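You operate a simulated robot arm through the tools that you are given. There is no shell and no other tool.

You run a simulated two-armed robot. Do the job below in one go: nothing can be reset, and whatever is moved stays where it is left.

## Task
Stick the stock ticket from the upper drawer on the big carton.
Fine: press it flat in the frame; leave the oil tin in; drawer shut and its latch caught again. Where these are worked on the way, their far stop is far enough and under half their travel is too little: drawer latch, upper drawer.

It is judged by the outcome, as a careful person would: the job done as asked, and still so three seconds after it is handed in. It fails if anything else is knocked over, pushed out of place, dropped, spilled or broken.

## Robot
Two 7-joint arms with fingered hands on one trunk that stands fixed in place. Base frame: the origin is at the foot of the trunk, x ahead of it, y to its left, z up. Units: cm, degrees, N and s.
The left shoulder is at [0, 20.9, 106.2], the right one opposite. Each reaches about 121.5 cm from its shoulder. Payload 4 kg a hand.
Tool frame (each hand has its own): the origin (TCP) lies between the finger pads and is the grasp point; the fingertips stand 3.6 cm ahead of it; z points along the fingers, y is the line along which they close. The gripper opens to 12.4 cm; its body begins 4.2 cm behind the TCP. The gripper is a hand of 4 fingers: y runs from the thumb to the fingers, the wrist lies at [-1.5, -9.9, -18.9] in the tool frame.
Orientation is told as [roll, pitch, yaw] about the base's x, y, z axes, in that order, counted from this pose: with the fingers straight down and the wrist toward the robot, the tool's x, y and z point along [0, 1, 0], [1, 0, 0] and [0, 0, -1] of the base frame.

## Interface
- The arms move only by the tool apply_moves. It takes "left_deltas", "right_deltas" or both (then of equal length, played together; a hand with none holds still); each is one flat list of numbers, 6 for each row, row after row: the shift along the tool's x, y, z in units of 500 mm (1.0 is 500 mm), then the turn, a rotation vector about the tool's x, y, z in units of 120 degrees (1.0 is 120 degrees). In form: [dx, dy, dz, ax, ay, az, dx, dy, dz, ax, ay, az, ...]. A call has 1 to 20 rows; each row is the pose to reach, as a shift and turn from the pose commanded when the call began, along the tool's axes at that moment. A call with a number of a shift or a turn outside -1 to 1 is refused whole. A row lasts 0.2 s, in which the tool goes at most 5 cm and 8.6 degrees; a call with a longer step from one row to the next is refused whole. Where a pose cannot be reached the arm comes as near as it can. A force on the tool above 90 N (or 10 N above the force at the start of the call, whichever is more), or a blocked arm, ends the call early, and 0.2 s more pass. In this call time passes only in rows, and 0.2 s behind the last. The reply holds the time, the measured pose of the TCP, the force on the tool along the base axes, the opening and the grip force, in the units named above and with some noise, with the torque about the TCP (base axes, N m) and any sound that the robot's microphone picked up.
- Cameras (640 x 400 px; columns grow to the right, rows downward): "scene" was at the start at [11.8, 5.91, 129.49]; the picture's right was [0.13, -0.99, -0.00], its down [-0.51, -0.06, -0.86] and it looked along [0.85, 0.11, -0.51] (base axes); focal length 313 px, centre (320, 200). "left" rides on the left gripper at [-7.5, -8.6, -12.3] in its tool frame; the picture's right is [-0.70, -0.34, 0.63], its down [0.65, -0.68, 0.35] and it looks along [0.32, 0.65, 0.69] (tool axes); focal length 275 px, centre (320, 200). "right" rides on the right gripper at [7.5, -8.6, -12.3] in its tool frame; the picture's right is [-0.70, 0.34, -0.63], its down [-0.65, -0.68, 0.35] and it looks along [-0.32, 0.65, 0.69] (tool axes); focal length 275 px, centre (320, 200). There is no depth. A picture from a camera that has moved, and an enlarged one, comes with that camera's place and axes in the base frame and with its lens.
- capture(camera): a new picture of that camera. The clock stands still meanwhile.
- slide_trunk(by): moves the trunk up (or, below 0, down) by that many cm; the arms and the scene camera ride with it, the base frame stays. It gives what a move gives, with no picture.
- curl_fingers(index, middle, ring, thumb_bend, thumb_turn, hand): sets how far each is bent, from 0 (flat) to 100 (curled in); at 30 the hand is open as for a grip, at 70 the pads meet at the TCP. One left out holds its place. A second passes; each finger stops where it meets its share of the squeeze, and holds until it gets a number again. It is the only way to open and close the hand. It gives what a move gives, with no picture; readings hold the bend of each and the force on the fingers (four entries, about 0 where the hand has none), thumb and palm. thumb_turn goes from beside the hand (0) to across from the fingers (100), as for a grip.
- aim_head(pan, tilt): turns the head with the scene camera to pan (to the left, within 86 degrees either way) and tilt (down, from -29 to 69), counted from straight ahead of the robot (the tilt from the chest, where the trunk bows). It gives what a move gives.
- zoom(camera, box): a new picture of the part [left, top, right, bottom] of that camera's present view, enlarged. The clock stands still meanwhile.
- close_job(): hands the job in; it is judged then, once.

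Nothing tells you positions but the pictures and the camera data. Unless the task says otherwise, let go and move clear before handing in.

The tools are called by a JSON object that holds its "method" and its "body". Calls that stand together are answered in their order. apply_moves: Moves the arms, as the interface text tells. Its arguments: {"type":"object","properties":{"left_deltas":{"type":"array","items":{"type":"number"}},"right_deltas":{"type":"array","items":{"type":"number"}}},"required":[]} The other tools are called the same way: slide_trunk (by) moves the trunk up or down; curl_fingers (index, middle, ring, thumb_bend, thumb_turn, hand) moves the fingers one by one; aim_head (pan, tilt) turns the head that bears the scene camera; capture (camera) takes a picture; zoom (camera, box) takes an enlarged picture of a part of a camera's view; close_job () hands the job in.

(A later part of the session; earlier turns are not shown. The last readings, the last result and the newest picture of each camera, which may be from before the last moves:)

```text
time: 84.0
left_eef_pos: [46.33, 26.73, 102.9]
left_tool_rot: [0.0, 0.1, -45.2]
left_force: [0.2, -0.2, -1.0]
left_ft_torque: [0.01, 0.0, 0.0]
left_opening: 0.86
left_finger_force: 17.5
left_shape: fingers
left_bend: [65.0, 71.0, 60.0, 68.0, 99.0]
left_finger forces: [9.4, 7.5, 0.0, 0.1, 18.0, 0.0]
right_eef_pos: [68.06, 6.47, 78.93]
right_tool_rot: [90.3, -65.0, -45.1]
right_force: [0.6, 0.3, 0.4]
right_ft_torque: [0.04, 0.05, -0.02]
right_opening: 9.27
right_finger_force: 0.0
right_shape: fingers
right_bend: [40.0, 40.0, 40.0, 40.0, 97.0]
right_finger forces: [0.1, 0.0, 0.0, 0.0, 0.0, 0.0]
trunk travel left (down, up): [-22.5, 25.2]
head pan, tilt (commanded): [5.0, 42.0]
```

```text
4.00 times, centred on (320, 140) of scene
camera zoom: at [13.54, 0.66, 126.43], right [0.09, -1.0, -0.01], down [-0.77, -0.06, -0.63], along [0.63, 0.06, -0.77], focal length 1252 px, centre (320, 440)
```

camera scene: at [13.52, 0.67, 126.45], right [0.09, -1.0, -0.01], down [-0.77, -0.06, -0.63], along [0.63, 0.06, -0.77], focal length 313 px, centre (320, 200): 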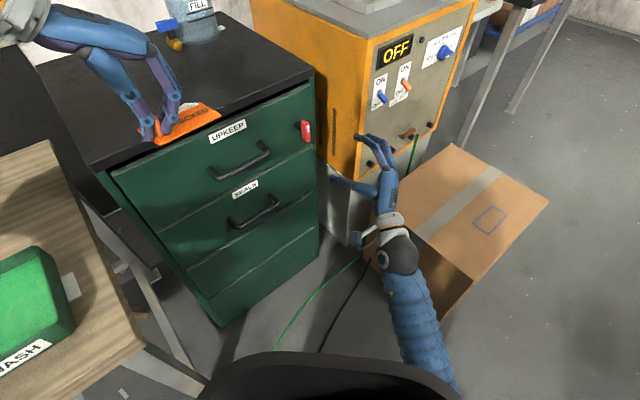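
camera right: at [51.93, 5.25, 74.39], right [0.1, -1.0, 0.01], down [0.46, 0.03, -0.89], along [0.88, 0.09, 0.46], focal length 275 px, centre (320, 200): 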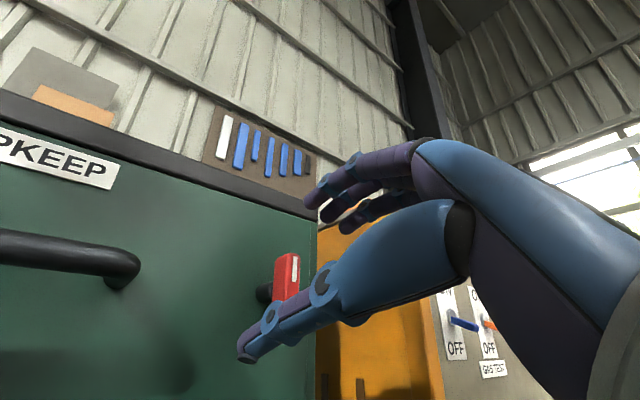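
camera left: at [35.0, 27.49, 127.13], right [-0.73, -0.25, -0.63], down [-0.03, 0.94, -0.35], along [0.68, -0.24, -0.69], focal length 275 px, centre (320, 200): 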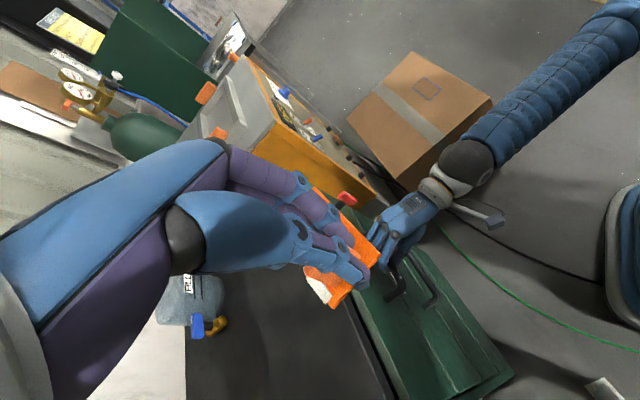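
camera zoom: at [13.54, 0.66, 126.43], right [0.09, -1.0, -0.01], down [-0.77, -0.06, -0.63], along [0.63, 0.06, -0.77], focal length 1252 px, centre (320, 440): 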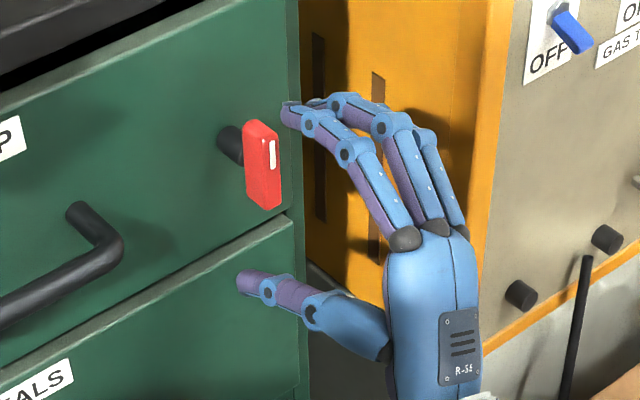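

The hand is now well placed apart from about 1.7 cm sideways. I shift right and advance so that the fingers go around the bar.

{"method": "apply_moves", "body": {"right_deltas": [-0.01, 0, 0.004, 0, 0, 0, -0.024, 0.001, 0.014, 0, 0, 0, -0.034, 0.002, 0.032, 0, 0, 0, -0.037, 0.002, 0.055, 0, 0, 0, -0.037, 0.002, 0.08, 0, 0, 0, -0.037, 0.002, 0.102, 0, 0, 0, -0.037, 0.002, 0.114, 0, 0, 0, -0.037, 0.002, 0.116, 0, 0, 0]}}

{"method": "capture", "body": {"camera": "right"}}

{"method": "zoom", "body": {"camera": "scene", "box": [240, 90, 400, 190]}}

```text
time: 85.8
left_eef_pos: [46.09, 26.71, 102.87]
left_tool_rot: [0.0, -0.1, -45.1]
left_force: [0.2, -0.1, 0.4]
left_ft_torque: [-0.01, -0.02, 0.02]
left_opening: 0.87
left_finger_force: 17.8
left_shape: fingers
left_bend: [65.0, 71.0, 60.0, 68.0, 99.0]
left_finger forces: [9.4, 7.4, 0.0, 0.0, 18.0, 0.0]
right_eef_pos: [73.25, 9.26, 78.28]
right_tool_rot: [90.0, -65.1, -45.2]
right_force: [-0.9, -0.6, -0.6]
right_ft_torque: [-0.05, 0.01, 0.01]
right_opening: 9.3
right_finger_force: 0.0
right_shape: fingers
right_bend: [40.0, 40.0, 40.0, 40.0, 97.0]
right_finger forces: [0.0, 0.0, 0.0, 0.1, 0.1, 0.0]
trunk travel left (down, up): [-22.5, 25.2]
head pan, tilt (commanded): [5.0, 42.0]
```

```text
taken
camera right: at [57.24, 8.11, 73.68], right [0.1, -1.0, 0.01], down [0.46, 0.03, -0.89], along [0.88, 0.09, 0.46], focal length 275 px, centre (320, 200)
```

right: 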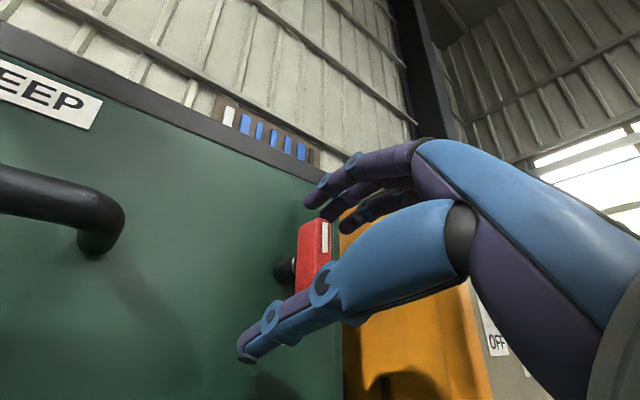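

```text
4.00 times, centred on (320, 140) of scene
camera zoom: at [13.53, 0.67, 126.43], right [0.09, -1.0, -0.01], down [-0.77, -0.06, -0.63], along [0.63, 0.06, -0.77], focal length 1252 px, centre (320, 440)
```

zoom: 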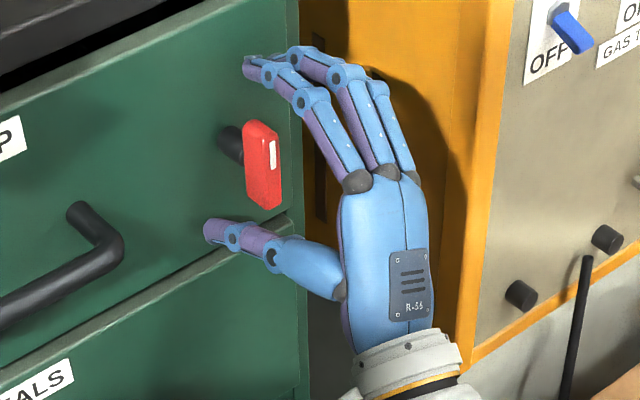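

The index finger would pass on the wrong side of the upright bar, so gripping here could jam. I back off, level the hand and form a closed beak to push the bar's top to the left instead.

{"method": "apply_moves", "body": {"right_deltas": [0, 0, -0.02, 0, 0, 0, 0, 0, -0.06, 0, 0, 0, 0, 0, -0.1, 0, 0, 0, -0.01, 0.01, -0.125, 0, 0, -0.02, -0.025, 0.027, -0.13, 0, 0, -0.06, -0.042, 0.045, -0.13, 0, 0, -0.11, -0.057, 0.06, -0.13, 0, 0, -0.16, -0.066, 0.07, -0.13, 0, 0, -0.195, -0.068, 0.072, -0.13, 0, 0, -0.208]}}

{"method": "curl_fingers", "body": {"hand": "right", "index": 70, "middle": 70, "ring": 70, "thumb_bend": 70}}

{"method": "capture", "body": {"camera": "right"}}

{"method": "zoom", "body": {"camera": "scene", "box": [240, 90, 400, 190]}}

```text
time: 87.8
left_eef_pos: [46.29, 26.66, 102.85]
left_tool_rot: [0.0, 0.1, -45.1]
left_force: [0.4, -0.6, -0.8]
left_ft_torque: [-0.02, 0.01, 0.0]
left_opening: 0.85
left_finger_force: 16.9
left_shape: fingers
left_bend: [65.0, 71.0, 60.0, 68.0, 99.0]
left_finger forces: [9.4, 7.4, 0.0, 0.0, 17.9, 0.0]
right_eef_pos: [71.92, 1.46, 80.06]
right_tool_rot: [-117.9, -90.0, 162.9]
right_force: [-0.5, -0.8, 0.1]
right_ft_torque: [0.01, 0.03, 0.02]
right_opening: 9.27
right_finger_force: 0.1
right_shape: fingers
right_bend: [40.0, 40.0, 40.0, 40.0, 97.0]
right_finger forces: [0.0, 0.0, 0.1, 0.0, 0.0, 0.0]
trunk travel left (down, up): [-22.5, 25.2]
head pan, tilt (commanded): [5.0, 42.0]
```

```text
time: 88.8
left_eef_pos: [46.19, 26.73, 102.76]
left_tool_rot: [0.0, 0.1, -45.2]
left_force: [-0.1, -0.3, 0.2]
left_ft_torque: [0.01, 0.02, 0.0]
left_opening: 0.85
left_finger_force: 18.1
left_shape: fingers
left_bend: [65.0, 71.0, 60.0, 68.0, 99.0]
left_finger forces: [9.4, 7.4, 0.0, 0.0, 18.0, 0.1]
right_eef_pos: [71.87, 1.58, 80.15]
right_tool_rot: [-136.6, -89.9, -178.4]
right_force: [1.0, 0.2, 0.2]
right_ft_torque: [-0.02, -0.02, 0.0]
right_opening: 0.13
right_finger_force: 0.0
right_shape: fingers
right_bend: [70.0, 70.0, 70.0, 70.0, 100.0]
right_finger forces: [0.0, 0.0, 0.0, 0.0, 0.1, 0.0]
trunk travel left (down, up): [-22.5, 25.2]
head pan, tilt (commanded): [5.0, 42.0]
```

```text
taken
camera right: at [57.92, -1.8, 71.57], right [0.04, -0.94, 0.34], down [0.7, -0.21, -0.68], along [0.71, 0.27, 0.65], focal length 275 px, centre (320, 200)
```

right: 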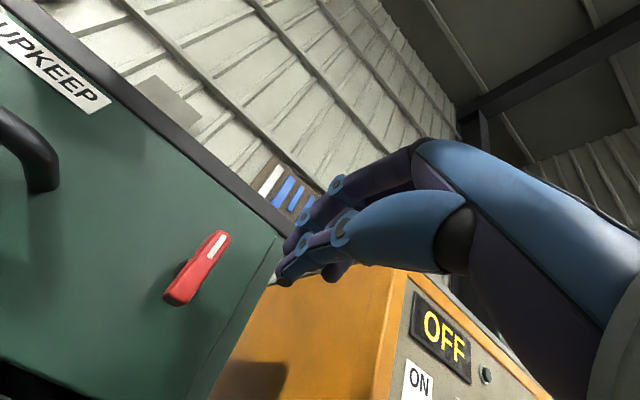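

```text
4.00 times, centred on (320, 140) of scene
camera zoom: at [13.53, 0.66, 126.43], right [0.09, -1.0, -0.01], down [-0.77, -0.06, -0.63], along [0.63, 0.06, -0.77], focal length 1252 px, centre (320, 440)
```

zoom: 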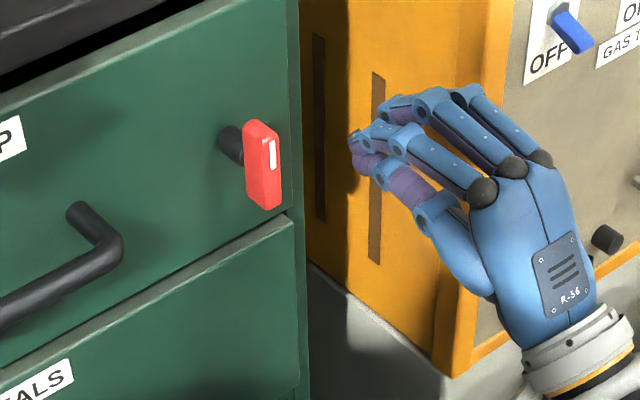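

The beak is to the right of the bar at its upper half. I advance beside it and then push left.

{"method": "apply_moves", "body": {"right_deltas": [0, 0, 0.012, 0, 0, 0, 0, 0, 0.04, 0, 0, 0, 0, 0, 0.07, 0, 0, 0, 0, 0, 0.09, 0, 0, 0, 0, 0, 0.096, 0, 0, 0, 0.01, 0, 0.096, 0, 0, 0, 0.025, 0, 0.096, 0, 0, 0, 0.04, 0, 0.096, 0, 0, 0, 0.055, 0, 0.096, 0, 0, 0, 0.065, 0, 0.096, 0, 0, 0, 0.07, 0, 0.096, 0, 0, 0]}}

{"method": "capture", "body": {"camera": "right"}}

{"method": "zoom", "body": {"camera": "scene", "box": [240, 90, 400, 190]}}

```text
time: 91.2
left_eef_pos: [46.12, 26.63, 102.81]
left_tool_rot: [0.0, 0.1, -45.0]
left_force: [-0.3, -0.1, 0.2]
left_ft_torque: [-0.03, 0.0, -0.01]
left_opening: 0.85
left_finger_force: 16.6
left_shape: fingers
left_bend: [65.0, 71.0, 60.0, 68.0, 99.0]
left_finger forces: [9.3, 7.3, 0.1, 0.0, 18.0, 0.0]
right_eef_pos: [72.94, 7.29, 80.11]
right_tool_rot: [-133.8, -90.0, 178.6]
right_force: [3.9, -4.1, 2.0]
right_ft_torque: [0.04, -0.09, -0.14]
right_opening: 0.11
right_finger_force: 2.8
right_shape: fingers
right_bend: [70.0, 70.0, 70.0, 70.0, 100.0]
right_finger forces: [0.8, 0.0, 0.1, 0.1, 5.5, 0.0]
trunk travel left (down, up): [-22.5, 25.2]
head pan, tilt (commanded): [5.0, 42.0]
```

```text
taken
camera right: at [58.89, 4.01, 71.58], right [0.04, -0.94, 0.34], down [0.7, -0.21, -0.68], along [0.71, 0.26, 0.65], focal length 275 px, centre (320, 200)
```

right: 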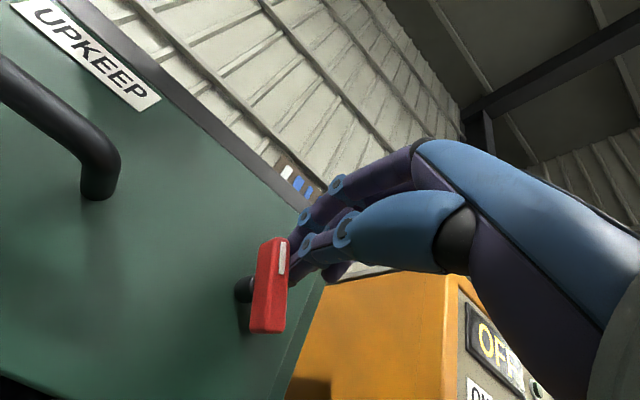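

```text
4.00 times, centred on (320, 140) of scene
camera zoom: at [13.54, 0.63, 126.43], right [0.09, -1.0, -0.01], down [-0.77, -0.06, -0.63], along [0.63, 0.07, -0.77], focal length 1252 px, centre (320, 440)
```

zoom: 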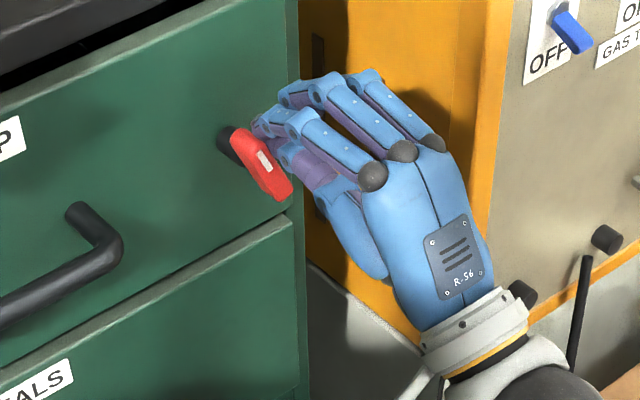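

The bar is turning back. I keep pushing left.

{"method": "apply_moves", "body": {"right_deltas": [0.01, 0, 0, 0, 0, 0, 0.022, 0, 0, 0, 0, 0, 0.034, 0, 0, 0, 0, 0, 0.045, 0.0, 0, 0, 0, 0, 0.05, 0.0, 0, 0, 0, 0]}}

{"method": "capture", "body": {"camera": "right"}}

{"method": "zoom", "body": {"camera": "scene", "box": [240, 90, 400, 190]}}

```text
time: 92.3
left_eef_pos: [46.15, 26.7, 102.92]
left_tool_rot: [-0.1, -0.1, -45.0]
left_force: [0.1, -0.4, 1.0]
left_ft_torque: [-0.03, -0.01, -0.01]
left_opening: 0.86
left_finger_force: 17.9
left_shape: fingers
left_bend: [65.0, 71.0, 60.0, 68.0, 99.0]
left_finger forces: [9.4, 7.3, 0.0, 0.0, 18.0, 0.0]
right_eef_pos: [71.06, 9.12, 80.12]
right_tool_rot: [-126.4, -89.9, 171.5]
right_force: [-0.2, -0.1, 0.9]
right_ft_torque: [0.05, -0.03, -0.01]
right_opening: 0.0
right_finger_force: 1.2
right_shape: fingers
right_bend: [70.0, 70.0, 70.0, 71.0, 100.0]
right_finger forces: [0.0, 0.1, 0.0, 0.0, 2.8, 0.1]
trunk travel left (down, up): [-22.5, 25.2]
head pan, tilt (commanded): [5.0, 42.0]
```

```text
taken
camera right: at [57.07, 5.85, 71.54], right [0.04, -0.94, 0.34], down [0.7, -0.21, -0.68], along [0.71, 0.27, 0.65], focal length 275 px, centre (320, 200)
```

right: 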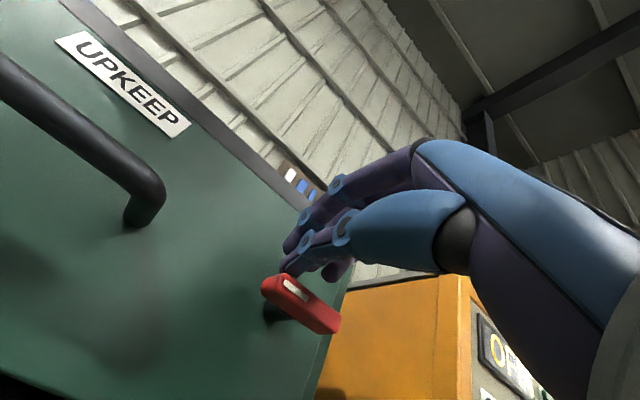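

```text
4.00 times, centred on (320, 140) of scene
camera zoom: at [13.51, 0.67, 126.43], right [0.09, -1.0, -0.01], down [-0.77, -0.06, -0.63], along [0.63, 0.07, -0.77], focal length 1252 px, centre (320, 440)
```

zoom: 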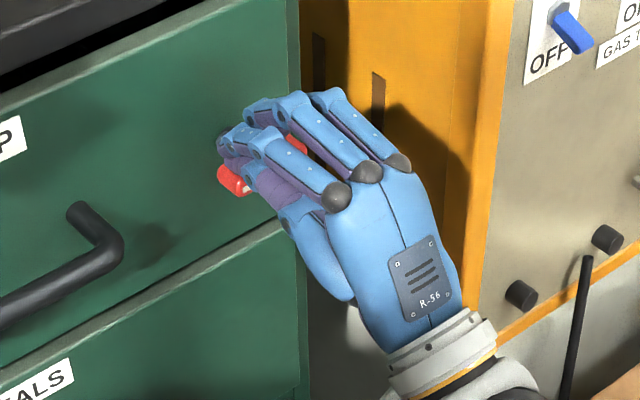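

The bar now lies nearly level. I back the hand off to see it clearly.

{"method": "apply_moves", "body": {"right_deltas": [0, 0.005, -0.012, 0, 0, 0, 0, 0.01, -0.05, 0, 0, 0, 0, 0.01, -0.1, 0, 0, 0, 0, 0.01, -0.15, 0, 0, 0, 0, 0.01, -0.185, 0, 0, 0, 0, 0.01, -0.2, 0, 0, 0]}}

{"method": "zoom", "body": {"camera": "right", "box": [130, 200, 330, 340]}}

{"method": "zoom", "body": {"camera": "scene", "box": [200, 90, 360, 190]}}

```text
time: 93.8
left_eef_pos: [46.24, 26.73, 102.84]
left_tool_rot: [0.0, 0.1, -45.1]
left_force: [0.0, -0.5, -1.1]
left_ft_torque: [0.0, 0.05, -0.02]
left_opening: 0.86
left_finger_force: 17.7
left_shape: fingers
left_bend: [65.0, 71.0, 60.0, 68.0, 99.0]
left_finger forces: [9.4, 7.3, 0.0, 0.0, 18.0, 0.0]
right_eef_pos: [63.95, 2.03, 80.59]
right_tool_rot: [-156.6, -89.9, -158.4]
right_force: [-0.1, 0.5, 0.0]
right_ft_torque: [-0.03, -0.01, -0.01]
right_opening: 0.1
right_finger_force: 0.0
right_shape: fingers
right_bend: [70.0, 70.0, 70.0, 70.0, 100.0]
right_finger forces: [0.1, 0.0, 0.1, 0.0, 0.1, 0.1]
trunk travel left (down, up): [-22.5, 25.2]
head pan, tilt (commanded): [5.0, 42.0]
```

```text
2.86 times, centred on (230, 270) of right
camera zoom: at [50.01, -1.24, 72.03], right [0.04, -0.94, 0.34], down [0.7, -0.21, -0.68], along [0.71, 0.27, 0.65], focal length 786 px, centre (577, 0)
```

zoom: 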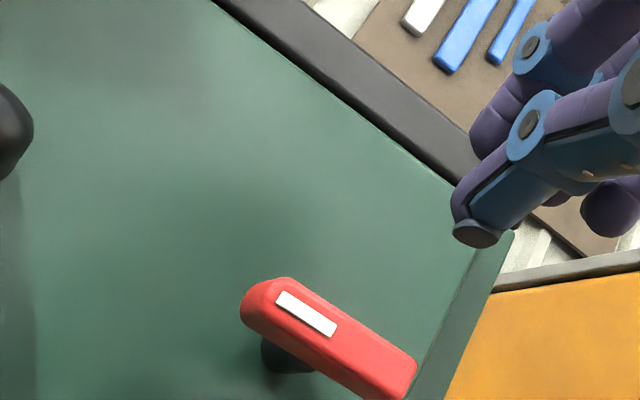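

```text
4.00 times, centred on (280, 140) of scene
camera zoom: at [13.52, 0.66, 126.43], right [0.09, -1.0, -0.01], down [-0.77, -0.06, -0.63], along [0.63, 0.07, -0.77], focal length 1252 px, centre (480, 440)
```

zoom: 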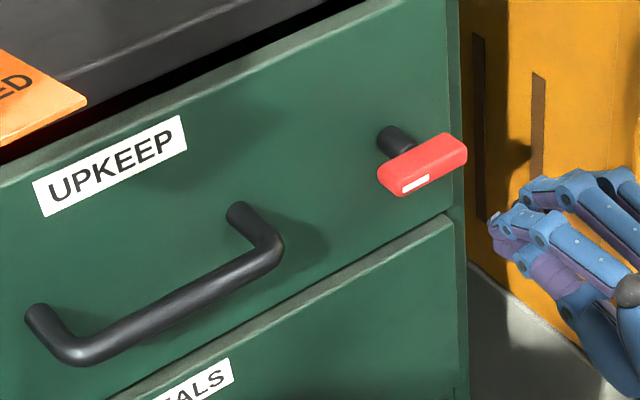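

The latch bar is level again exactly as at the start (both ends at the same height), and the drawer is shut. Now I park the right hand at the right so the left hand can carry the ticket across.

{"method": "apply_moves", "body": {"right_deltas": [-0.006, 0.004, -0.018, 0.005, 0, 0, -0.019, 0.012, -0.053, 0.015, 0, 0, -0.037, 0.024, -0.105, 0.03, 0, 0, -0.062, 0.04, -0.175, 0.05, 0, 0, -0.09, 0.058, -0.254, 0.073, 0, 0, -0.118, 0.076, -0.333, 0.095, 0, 0, -0.146, 0.094, -0.412, 0.118, 0, 0, -0.174, 0.112, -0.491, 0.14, 0, 0, -0.202, 0.13, -0.57, 0.163, 0, 0, -0.23, 0.148, -0.649, 0.185, 0, 0, -0.258, 0.166, -0.728, 0.208, 0, 0, -0.283, 0.182, -0.798, 0.228, 0, 0, -0.302, 0.194, -0.851, 0.243, 0, 0, -0.311, 0.2, -0.877, 0.25, 0, 0]}}

{"method": "capture", "body": {"camera": "scene"}}

{"method": "capture", "body": {"camera": "right"}}

```text
time: 96.8
left_eef_pos: [46.11, 26.68, 102.91]
left_tool_rot: [0.0, 0.0, -45.1]
left_force: [-0.3, 0.0, -0.2]
left_ft_torque: [0.0, 0.02, -0.01]
left_opening: 0.87
left_finger_force: 17.4
left_shape: fingers
left_bend: [65.0, 71.0, 60.0, 68.0, 99.0]
left_finger forces: [9.4, 7.3, 0.1, 0.1, 18.0, 0.0]
right_eef_pos: [43.82, -40.02, 90.64]
right_tool_rot: [-0.1, -60.1, 45.0]
right_force: [-0.3, -0.2, 1.2]
right_ft_torque: [-0.02, -0.03, 0.0]
right_opening: 0.09
right_finger_force: 0.1
right_shape: fingers
right_bend: [70.0, 70.0, 70.0, 70.0, 100.0]
right_finger forces: [0.0, 0.1, 0.0, 0.0, 0.1, 0.0]
trunk travel left (down, up): [-22.5, 25.2]
head pan, tilt (commanded): [5.0, 42.0]
```

```text
taken
camera scene: at [13.52, 0.64, 126.43], right [0.09, -1.0, -0.01], down [-0.77, -0.06, -0.63], along [0.63, 0.07, -0.77], focal length 313 px, centre (320, 200)
```

scene: 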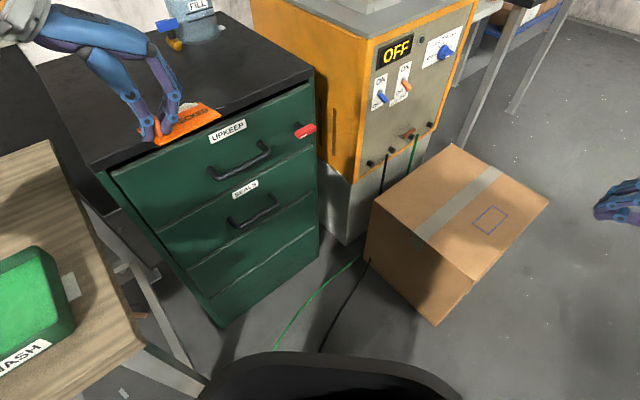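

```text
taken
camera right: at [27.98, -45.15, 89.29], right [0.22, -0.76, 0.61], down [0.43, -0.49, -0.76], along [0.88, 0.43, 0.22], focal length 275 px, centre (320, 200)
```

right: 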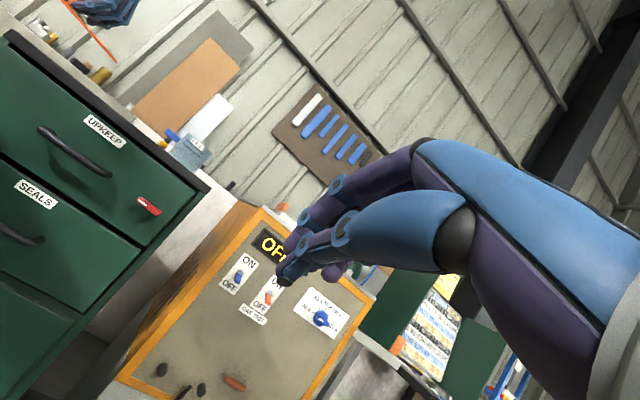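

Everything looks right. I carry the ticket across toward the carton at a safe height while the right arm moves further out of the way.

{"method": "apply_moves", "body": {"left_deltas": [-0.008, 0.015, 0.001, 0, 0, 0, -0.025, 0.045, 0.004, 0, 0, 0, -0.05, 0.091, 0.007, 0, 0, 0, -0.083, 0.151, 0.012, 0, 0, 0, -0.121, 0.22, 0.017, 0, 0, 0, -0.158, 0.288, 0.023, 0, 0, 0, -0.196, 0.356, 0.028, 0, 0, 0, -0.234, 0.424, 0.034, 0, 0, 0, -0.271, 0.492, 0.039, 0, 0, 0, -0.309, 0.56, 0.044, 0, 0, 0, -0.346, 0.628, 0.05, 0, 0, 0, -0.379, 0.689, 0.055, 0, 0, 0, -0.404, 0.734, 0.058, 0, 0, 0, -0.417, 0.757, 0.06, 0, 0, 0], "right_deltas": [-0.002, -0.003, -0.01, 0, 0, 0, -0.007, -0.01, -0.029, 0, 0, 0, -0.014, -0.02, -0.059, 0, 0, 0, -0.023, -0.034, -0.098, 0, 0, 0, -0.033, -0.049, -0.142, 0, 0, 0, -0.043, -0.064, -0.186, 0, 0, 0, -0.053, -0.079, -0.23, 0, 0, 0, -0.063, -0.094, -0.274, 0, 0, 0, -0.073, -0.109, -0.319, 0, 0, 0, -0.084, -0.124, -0.363, 0, 0, 0, -0.094, -0.139, -0.407, 0, 0, 0, -0.103, -0.153, -0.446, 0, 0, 0, -0.11, -0.163, -0.475, 0, 0, 0, -0.113, -0.168, -0.49, 0, 0, 0]}}

{"method": "capture", "body": {"camera": "scene"}}

{"method": "capture", "body": {"camera": "left"}}

```text
time: 99.2
left_eef_pos: [57.76, -17.61, 100.56]
left_tool_rot: [0.8, -0.8, -50.4]
left_force: [2.4, 2.0, -0.4]
left_ft_torque: [-0.15, 0.22, -0.03]
left_opening: 0.81
left_finger_force: 17.2
left_shape: fingers
left_bend: [65.0, 71.0, 60.0, 68.0, 98.0]
left_finger forces: [10.0, 7.1, 0.1, 0.1, 18.1, 0.1]
right_eef_pos: [37.8, -64.63, 92.64]
right_tool_rot: [3.0, -77.0, 30.5]
right_force: [-2.2, 0.5, 0.7]
right_ft_torque: [-0.04, 0.03, -0.1]
right_opening: 0.15
right_finger_force: 0.0
right_shape: fingers
right_bend: [70.0, 70.0, 70.0, 70.0, 100.0]
right_finger forces: [0.0, 0.0, 0.1, 0.1, 0.0, 0.0]
right hand out of reach, approached as far as the arm can: row 2, 3, 4, 5, 6, 7, 8, 9, 10, 11, 12
trunk travel left (down, up): [-22.5, 25.2]
head pan, tilt (commanded): [5.0, 42.0]
stopped in row 12 (left hand): the arm was blocked; the commanded pose is now the measured one
```

```text
taken
camera scene: at [15.06, 17.17, 126.18], right [0.33, -0.94, 0.0], down [-0.73, -0.26, -0.63], along [0.6, 0.21, -0.77], focal length 313 px, centre (320, 200)
```

scene: 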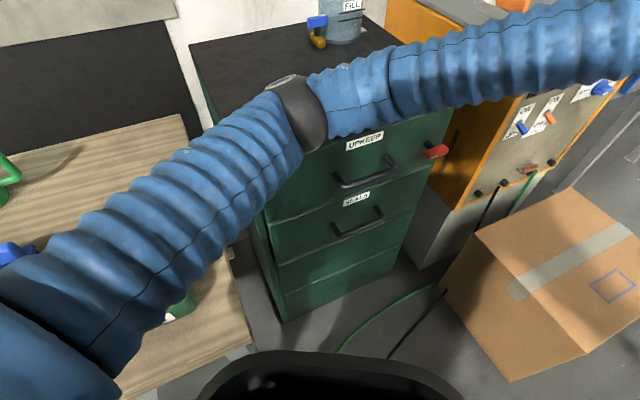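

```text
taken
camera left: at [46.29, -15.8, 112.57], right [-0.74, -0.19, -0.65], down [0.07, 0.94, -0.35], along [0.67, -0.3, -0.68], focal length 275 px, centre (320, 200)
```

left: 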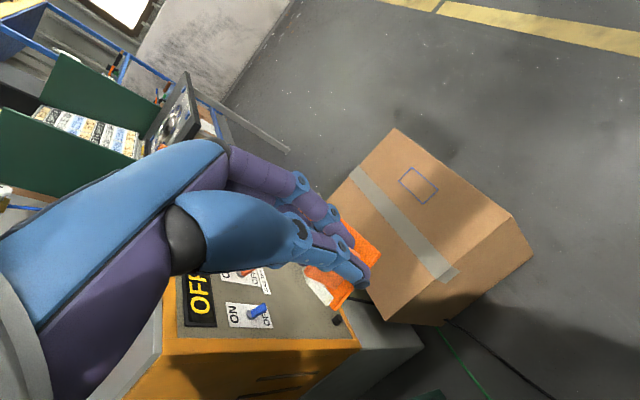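

The trunk has swung left again as at the start, and the left arm was stopped. The ticket is still held; I hold one short step and look.

{"method": "apply_moves", "body": {"left_deltas": [0, 0, 0, 0, 0, 0], "right_deltas": [0, 0, 0, 0, 0, 0]}}

{"method": "capture", "body": {"camera": "scene"}}

{"method": "capture", "body": {"camera": "right"}}

```text
time: 99.5
left_eef_pos: [37.62, -55.45, 100.86]
left_tool_rot: [4.1, 0.8, -70.6]
left_force: [-10.5, -0.3, 4.0]
left_ft_torque: [0.08, -1.03, 0.22]
left_opening: 0.38
left_finger_force: 18.5
left_shape: fingers
left_bend: [66.0, 71.0, 60.0, 69.0, 98.0]
left_finger forces: [9.8, 7.2, 0.0, 0.0, 20.4, 0.0]
right_eef_pos: [8.1, -90.37, 91.3]
right_tool_rot: [9.5, -81.7, 7.5]
right_force: [5.4, 4.3, 2.6]
right_ft_torque: [-0.07, 0.15, -0.18]
right_opening: 0.14
right_finger_force: 0.1
right_shape: fingers
right_bend: [70.0, 70.0, 70.0, 70.0, 100.0]
right_finger forces: [0.0, 0.0, 0.1, 0.2, 0.1, 0.0]
trunk travel left (down, up): [-22.5, 25.2]
head pan, tilt (commanded): [5.0, 42.0]
stopped in row 1 (left hand): the arm was blocked; the commanded pose is now the measured one
```

```text
taken
camera scene: at [16.89, -7.08, 127.36], right [0.1, -0.99, -0.04], down [-0.76, -0.05, -0.64], along [0.64, 0.1, -0.76], focal length 313 px, centre (320, 200)
```

scene: 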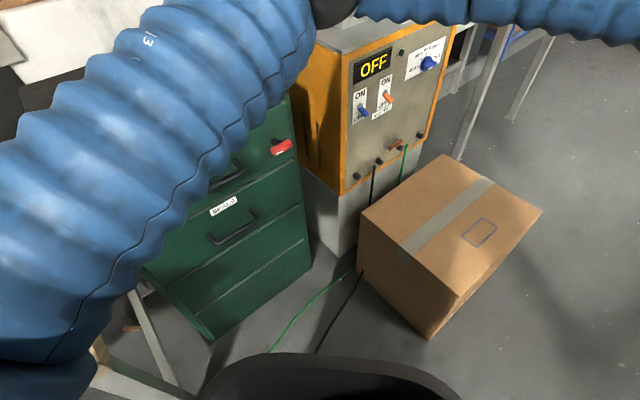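

```text
taken
camera right: at [-6.94, -86.9, 84.8], right [-0.35, -0.84, 0.41], down [0.42, -0.53, -0.74], along [0.84, -0.09, 0.54], focal length 275 px, centre (320, 200)
```

right: 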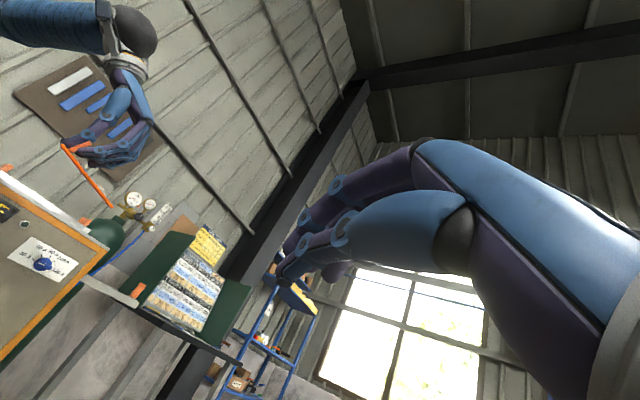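

The upper body is swinging as before — probably the left arm pressed against the robot's own chest or head when crossing. The ticket is still gripped; I keep holding in short steps until it calms.

{"method": "apply_moves", "body": {"left_deltas": [0, 0, 0, 0, 0, 0], "right_deltas": [0, 0, 0, 0, 0, 0]}}

{"method": "capture", "body": {"camera": "scene"}}

```text
time: 99.9
left_eef_pos: [35.57, -35.28, 102.89]
left_tool_rot: [2.1, -3.4, -67.0]
left_force: [-4.7, 3.0, 0.5]
left_ft_torque: [-0.18, -0.4, 0.1]
left_opening: 0.37
left_finger_force: 18.0
left_shape: fingers
left_bend: [66.0, 71.0, 60.0, 69.0, 98.0]
left_finger forces: [10.0, 6.3, 0.0, 0.1, 19.4, 0.0]
right_eef_pos: [3.16, -75.64, 94.14]
right_tool_rot: [-3.7, -82.1, 17.9]
right_force: [-6.7, 1.3, 0.8]
right_ft_torque: [0.05, 0.0, -0.33]
right_opening: 0.13
right_finger_force: 0.1
right_shape: fingers
right_bend: [70.0, 70.0, 70.0, 70.0, 100.0]
right_finger forces: [0.1, 0.1, 0.0, 0.1, 0.0, 0.1]
trunk travel left (down, up): [-22.5, 25.2]
head pan, tilt (commanded): [5.0, 42.0]
stopped in row 1 (left hand): the arm was blocked; the commanded pose is now the measured one
```

```text
taken
camera scene: at [13.45, 0.72, 126.64], right [0.07, -1.0, 0.0], down [-0.76, -0.05, -0.64], along [0.64, 0.04, -0.77], focal length 313 px, centre (320, 200)
```

scene: 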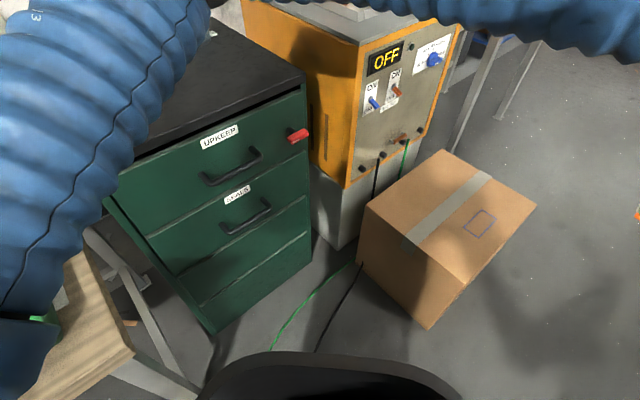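

The body is back near its rest pose. I hold again.

{"method": "apply_moves", "body": {"left_deltas": [0, 0, 0, 0, 0, 0], "right_deltas": [0, 0, 0, 0, 0, 0]}}

{"method": "capture", "body": {"camera": "scene"}}

{"method": "capture", "body": {"camera": "left"}}

```text
time: 100.5
left_eef_pos: [41.46, -39.7, 101.19]
left_tool_rot: [1.5, -1.1, -65.5]
left_force: [-0.8, 1.4, -0.6]
left_ft_torque: [-0.03, -0.04, 0.0]
left_opening: 0.38
left_finger_force: 17.5
left_shape: fingers
left_bend: [66.0, 72.0, 60.0, 69.0, 98.0]
left_finger forces: [9.9, 6.3, 0.1, 0.0, 19.0, 0.0]
right_eef_pos: [9.84, -80.08, 92.12]
right_tool_rot: [6.1, -79.4, 10.2]
right_force: [-3.2, 2.0, 0.6]
right_ft_torque: [-0.04, 0.03, -0.18]
right_opening: 0.12
right_finger_force: 0.0
right_shape: fingers
right_bend: [70.0, 70.0, 70.0, 70.0, 100.0]
right_finger forces: [0.0, 0.0, 0.0, 0.0, 0.0, 0.1]
trunk travel left (down, up): [-22.5, 25.2]
head pan, tilt (commanded): [5.0, 42.0]
stopped in row 1 (right hand): the arm was blocked; the commanded pose is now the measured one
```

```text
taken
camera scene: at [14.29, 1.01, 126.35], right [0.09, -1.0, -0.01], down [-0.77, -0.06, -0.63], along [0.63, 0.06, -0.78], focal length 313 px, centre (320, 200)
```

scene: 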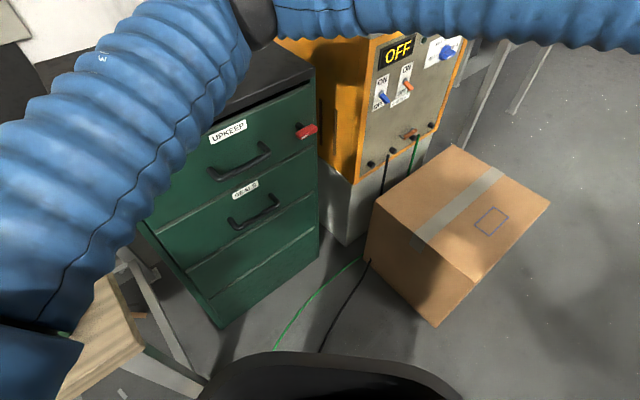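

```text
taken
camera left: at [30.77, -34.87, 113.05], right [-0.75, 0.01, -0.66], down [0.32, 0.88, -0.34], along [0.58, -0.47, -0.67], focal length 275 px, centre (320, 200)
```

left: 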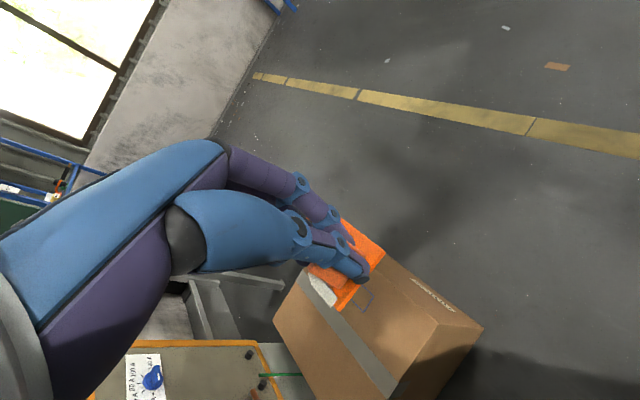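

Settling, ticket still held. One more hold.

{"method": "apply_moves", "body": {"left_deltas": [0, 0, 0, 0, 0, 0, 0, 0, 0, 0, 0, 0], "right_deltas": [0, 0, 0, 0, 0, 0, 0, 0, 0, 0, 0, 0]}}

{"method": "capture", "body": {"camera": "scene"}}

{"method": "capture", "body": {"camera": "right"}}

```text
time: 101.1
left_eef_pos: [40.18, -39.95, 101.1]
left_tool_rot: [1.8, -1.0, -65.2]
left_force: [-0.7, -0.2, -0.6]
left_ft_torque: [0.02, -0.02, -0.03]
left_opening: 0.37
left_finger_force: 17.6
left_shape: fingers
left_bend: [66.0, 72.0, 60.0, 69.0, 98.0]
left_finger forces: [10.1, 6.3, 0.0, 0.0, 19.0, 0.1]
right_eef_pos: [9.25, -80.49, 91.85]
right_tool_rot: [7.2, -79.7, 9.7]
right_force: [-0.3, -0.5, -1.0]
right_ft_torque: [-0.02, -0.02, -0.02]
right_opening: 0.1
right_finger_force: 0.0
right_shape: fingers
right_bend: [70.0, 70.0, 70.0, 70.0, 100.0]
right_finger forces: [0.0, 0.0, 0.0, 0.0, 0.0, 0.1]
trunk travel left (down, up): [-22.5, 25.2]
head pan, tilt (commanded): [5.0, 42.0]
```

```text
taken
camera scene: at [13.49, 0.59, 126.46], right [0.09, -1.0, -0.01], down [-0.77, -0.06, -0.63], along [0.63, 0.07, -0.77], focal length 313 px, centre (320, 200)
```

scene: 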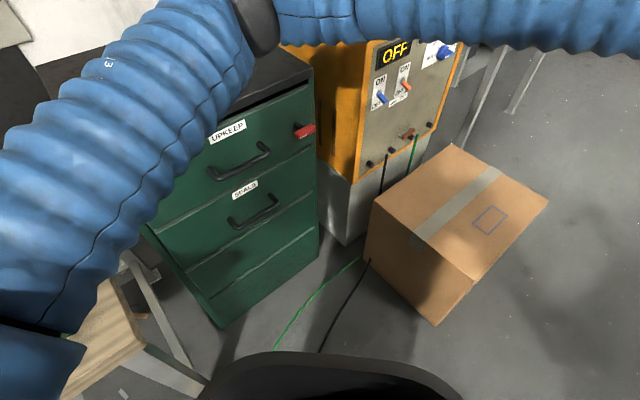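

```text
taken
camera right: at [-5.97, -77.15, 85.74], right [-0.34, -0.84, 0.43], down [0.39, -0.54, -0.75], along [0.86, -0.08, 0.51], focal length 275 px, centre (320, 200)
```

right: 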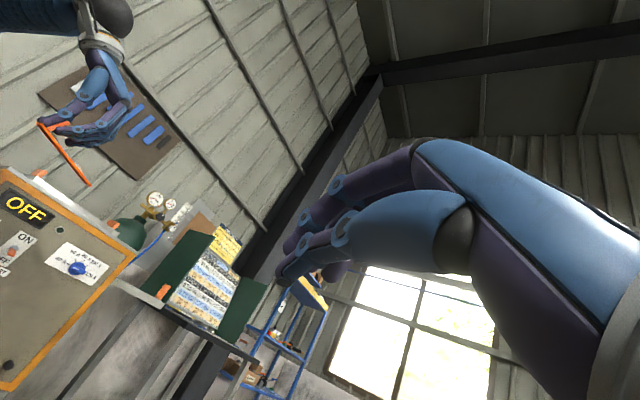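

The body is at rest again and nothing in the scene was touched. I check how the ticket now sits in the left hand.

{"method": "zoom", "body": {"camera": "left", "box": [270, 160, 430, 340]}}

{"method": "zoom", "body": {"camera": "right", "box": [10, 50, 170, 210]}}

```text
2.22 times, centred on (350, 250) of left
camera zoom: at [29.4, -35.29, 113.02], right [-0.75, 0.01, -0.66], down [0.31, 0.89, -0.34], along [0.58, -0.46, -0.67], focal length 612 px, centre (253, 89)
```

zoom: 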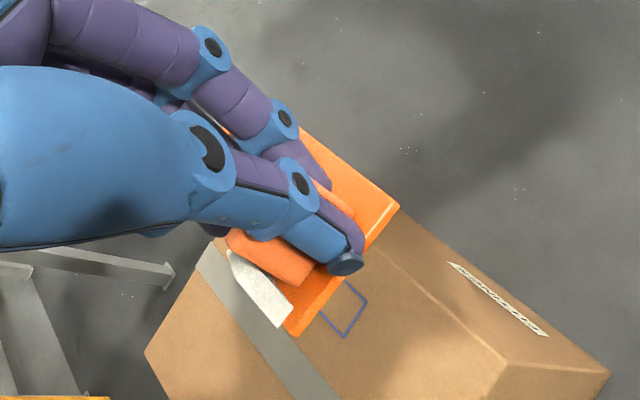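

```text
2.50 times, centred on (90, 130) of right
camera zoom: at [-5.97, -77.15, 85.74], right [-0.34, -0.84, 0.43], down [0.39, -0.54, -0.75], along [0.86, -0.08, 0.51], focal length 688 px, centre (895, 375)
```

zoom: 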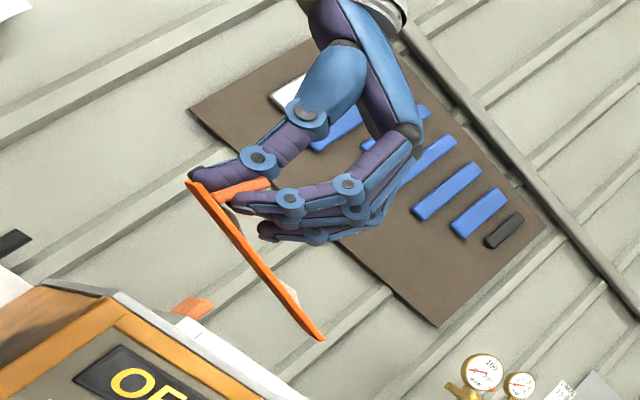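

The ticket is still held by its tab, sagging slightly at the far end. I now lower the trunk in small steps so the left arm can reach the carton.

{"method": "slide_trunk", "body": {"by": -5}}

{"method": "capture", "body": {"camera": "scene"}}

```text
time: 102.0
left_eef_pos: [40.49, -39.83, 96.19]
left_tool_rot: [1.7, -1.1, -65.0]
left_force: [-0.3, 0.2, 0.0]
left_ft_torque: [-0.02, 0.02, 0.0]
left_opening: 0.35
left_finger_force: 17.5
left_shape: fingers
left_bend: [66.0, 72.0, 60.0, 69.0, 98.0]
left_finger forces: [10.0, 6.3, 0.1, 0.1, 18.8, 0.0]
right_eef_pos: [9.53, -80.48, 86.92]
right_tool_rot: [7.0, -79.7, 9.9]
right_force: [0.3, 0.6, -0.1]
right_ft_torque: [0.06, 0.04, 0.02]
right_opening: 0.11
right_finger_force: 0.1
right_shape: fingers
right_bend: [70.0, 70.0, 70.0, 70.0, 100.0]
right_finger forces: [0.0, 0.0, 0.0, 0.1, 0.0, 0.0]
trunk travel left (down, up): [-17.5, 30.2]
head pan, tilt (commanded): [5.0, 42.0]
```

```text
taken
camera scene: at [16.06, 0.61, 120.3], right [0.09, -1.0, -0.02], down [-0.81, -0.06, -0.58], along [0.58, 0.07, -0.81], focal length 313 px, centre (320, 200)
```

scene: 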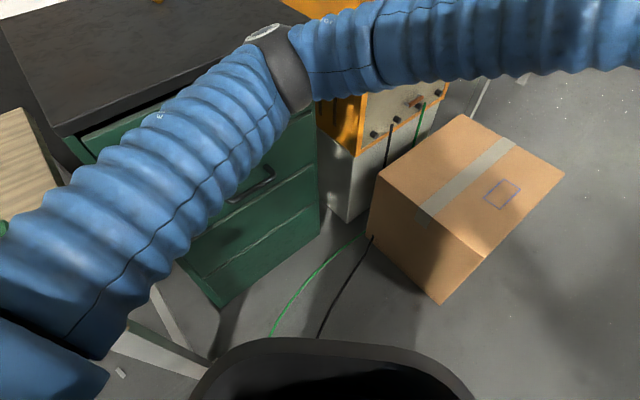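

Stable. I lower further in steps.

{"method": "slide_trunk", "body": {"by": -5}}

{"method": "slide_trunk", "body": {"by": -5}}

{"method": "capture", "body": {"camera": "scene"}}

{"method": "capture", "body": {"camera": "left"}}

```text
time: 102.9
left_eef_pos: [40.39, -39.75, 91.31]
left_tool_rot: [1.8, -1.0, -65.2]
left_force: [-0.5, 0.4, -0.8]
left_ft_torque: [-0.01, 0.0, -0.01]
left_opening: 0.34
left_finger_force: 18.0
left_shape: fingers
left_bend: [66.0, 72.0, 60.0, 69.0, 98.0]
left_finger forces: [10.0, 6.3, 0.0, 0.1, 19.0, 0.0]
right_eef_pos: [9.51, -80.59, 81.88]
right_tool_rot: [6.8, -79.7, 10.2]
right_force: [0.2, 0.6, 0.5]
right_ft_torque: [0.0, 0.01, -0.01]
right_opening: 0.12
right_finger_force: 0.1
right_shape: fingers
right_bend: [70.0, 70.0, 70.0, 70.0, 100.0]
right_finger forces: [0.0, 0.0, 0.1, 0.0, 0.0, 0.1]
trunk travel left (down, up): [-12.5, 35.2]
head pan, tilt (commanded): [5.0, 42.0]
```

```text
time: 103.8
left_eef_pos: [40.36, -39.85, 86.11]
left_tool_rot: [1.8, -1.1, -65.2]
left_force: [-1.2, 0.5, 0.2]
left_ft_torque: [0.01, -0.01, 0.01]
left_opening: 0.35
left_finger_force: 17.5
left_shape: fingers
left_bend: [66.0, 72.0, 60.0, 69.0, 98.0]
left_finger forces: [9.8, 6.3, 0.0, 0.1, 18.9, 0.0]
right_eef_pos: [9.61, -80.46, 76.87]
right_tool_rot: [7.0, -79.7, 9.9]
right_force: [0.3, 0.1, 0.3]
right_ft_torque: [-0.02, -0.03, -0.01]
right_opening: 0.13
right_finger_force: 0.1
right_shape: fingers
right_bend: [70.0, 70.0, 70.0, 70.0, 100.0]
right_finger forces: [0.0, 0.0, 0.0, 0.1, 0.0, 0.0]
trunk travel left (down, up): [-7.5, 40.2]
head pan, tilt (commanded): [5.0, 42.0]
```

```text
taken
camera scene: at [22.28, 0.64, 106.48], right [0.08, -1.0, -0.03], down [-0.9, -0.06, -0.44], along [0.44, 0.07, -0.9], focal length 313 px, centre (320, 200)
```

scene: 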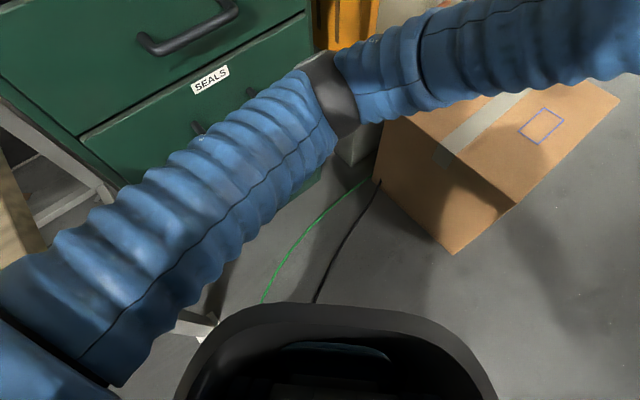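

```text
taken
camera left: at [29.63, -35.22, 98.1], right [-0.75, 0.01, -0.66], down [0.31, 0.89, -0.34], along [0.58, -0.46, -0.67], focal length 275 px, centre (320, 200)
```

left: 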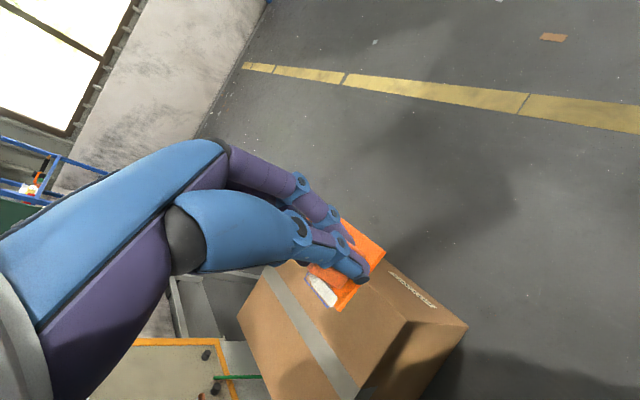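

The trunk bows more as it lowers, which helps reach. Now I extend the left hand slowly toward the carton (first half), correcting the ticket's turn and sag on the way.

{"method": "apply_moves", "body": {"left_deltas": [0.005, 0.004, 0.003, -0.001, 0, -0.001, 0.016, 0.012, 0.008, -0.003, 0, -0.002, 0.038, 0.029, 0.02, -0.007, -0.001, -0.004, 0.065, 0.05, 0.034, -0.012, -0.002, -0.007, 0.097, 0.075, 0.05, -0.018, -0.003, -0.011, 0.135, 0.104, 0.07, -0.025, -0.004, -0.015, 0.172, 0.132, 0.09, -0.032, -0.005, -0.019, 0.21, 0.161, 0.109, -0.039, -0.006, -0.023, 0.242, 0.186, 0.126, -0.045, -0.007, -0.027, 0.264, 0.203, 0.137, -0.049, -0.007, -0.029, 0.269, 0.207, 0.14, -0.05, -0.008, -0.03]}}

{"method": "capture", "body": {"camera": "scene"}}

{"method": "capture", "body": {"camera": "left"}}

```text
time: 106.2
left_eef_pos: [57.36, -43.57, 79.7]
left_tool_rot: [0.4, -7.1, -61.6]
left_force: [0.2, -0.4, 0.6]
left_ft_torque: [-0.01, 0.01, -0.02]
left_opening: 0.37
left_finger_force: 17.2
left_shape: fingers
left_bend: [66.0, 72.0, 60.0, 69.0, 98.0]
left_finger forces: [9.7, 6.3, 0.1, 0.1, 18.8, 0.1]
right_eef_pos: [9.51, -80.47, 76.89]
right_tool_rot: [7.1, -79.5, 9.8]
right_force: [-0.1, 0.3, -0.5]
right_ft_torque: [0.03, -0.02, -0.02]
right_opening: 0.13
right_finger_force: 0.0
right_shape: fingers
right_bend: [70.0, 70.0, 70.0, 70.0, 100.0]
right_finger forces: [0.0, 0.0, 0.1, 0.0, 0.1, 0.0]
trunk travel left (down, up): [-7.5, 40.2]
head pan, tilt (commanded): [5.0, 42.0]
```

```text
taken
camera scene: at [22.35, 0.61, 106.42], right [0.08, -1.0, -0.03], down [-0.9, -0.06, -0.44], along [0.44, 0.07, -0.9], focal length 313 px, centre (320, 200)
```

scene: 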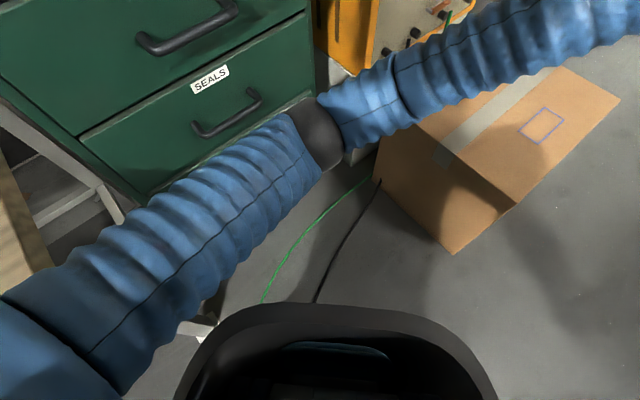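

```text
taken
camera left: at [45.9, -38.44, 90.72], right [-0.73, -0.1, -0.68], down [0.27, 0.87, -0.42], along [0.63, -0.49, -0.6], focal length 275 px, centre (320, 200)
```

left: 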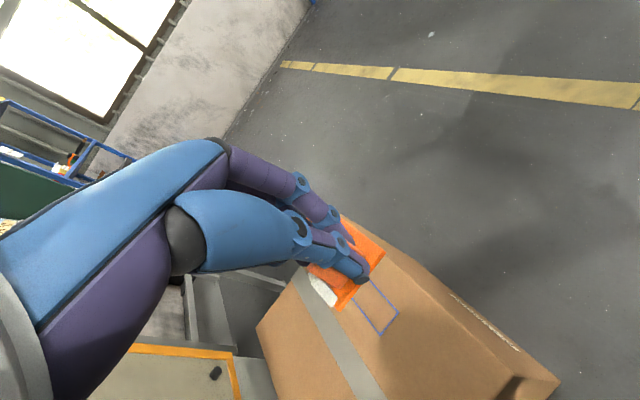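

Stable. I turn the head slightly up and to the right to see the hand over the carton.

{"method": "aim_head", "body": {"pan": -5, "tilt": 35}}

{"method": "aim_head", "body": {"pan": -18, "tilt": 27}}

{"method": "capture", "body": {"camera": "scene"}}

```text
time: 107.0
left_eef_pos: [57.39, -43.58, 79.79]
left_tool_rot: [0.5, -7.1, -61.6]
left_force: [-0.4, -0.1, 0.3]
left_ft_torque: [0.01, -0.01, -0.02]
left_opening: 0.36
left_finger_force: 17.3
left_shape: fingers
left_bend: [66.0, 72.0, 60.0, 69.0, 98.0]
left_finger forces: [9.8, 6.3, 0.0, 0.0, 18.7, 0.0]
right_eef_pos: [9.58, -80.51, 76.82]
right_tool_rot: [7.1, -79.6, 9.7]
right_force: [0.4, 0.2, 0.2]
right_ft_torque: [0.0, 0.01, 0.03]
right_opening: 0.12
right_finger_force: 0.0
right_shape: fingers
right_bend: [70.0, 70.0, 70.0, 70.0, 100.0]
right_finger forces: [0.1, 0.1, 0.0, 0.0, 0.1, 0.0]
trunk travel left (down, up): [-7.5, 40.2]
head pan, tilt (commanded): [-5.0, 35.0]
```

```text
time: 107.7
left_eef_pos: [57.28, -43.44, 79.74]
left_tool_rot: [0.5, -7.1, -61.6]
left_force: [0.2, 0.2, -0.8]
left_ft_torque: [-0.01, 0.02, 0.01]
left_opening: 0.36
left_finger_force: 17.3
left_shape: fingers
left_bend: [66.0, 72.0, 60.0, 69.0, 98.0]
left_finger forces: [9.8, 6.2, 0.0, 0.0, 18.8, 0.1]
right_eef_pos: [9.65, -80.54, 76.84]
right_tool_rot: [7.1, -79.6, 9.7]
right_force: [-0.3, -0.6, -0.5]
right_ft_torque: [0.0, 0.01, 0.0]
right_opening: 0.11
right_finger_force: 0.0
right_shape: fingers
right_bend: [70.0, 70.0, 70.0, 70.0, 100.0]
right_finger forces: [0.0, 0.0, 0.1, 0.0, 0.0, 0.0]
trunk travel left (down, up): [-7.5, 40.2]
head pan, tilt (commanded): [-18.0, 27.0]
```

```text
taken
camera scene: at [23.56, -2.94, 108.41], right [-0.29, -0.95, 0.12], down [-0.73, 0.14, -0.66], along [0.62, -0.27, -0.74], focal length 313 px, centre (320, 200)
```

scene: 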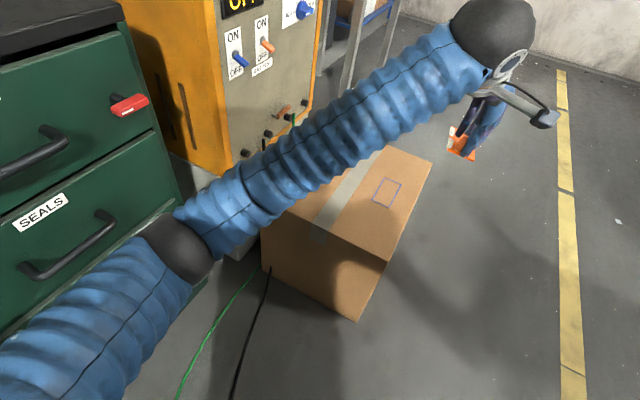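

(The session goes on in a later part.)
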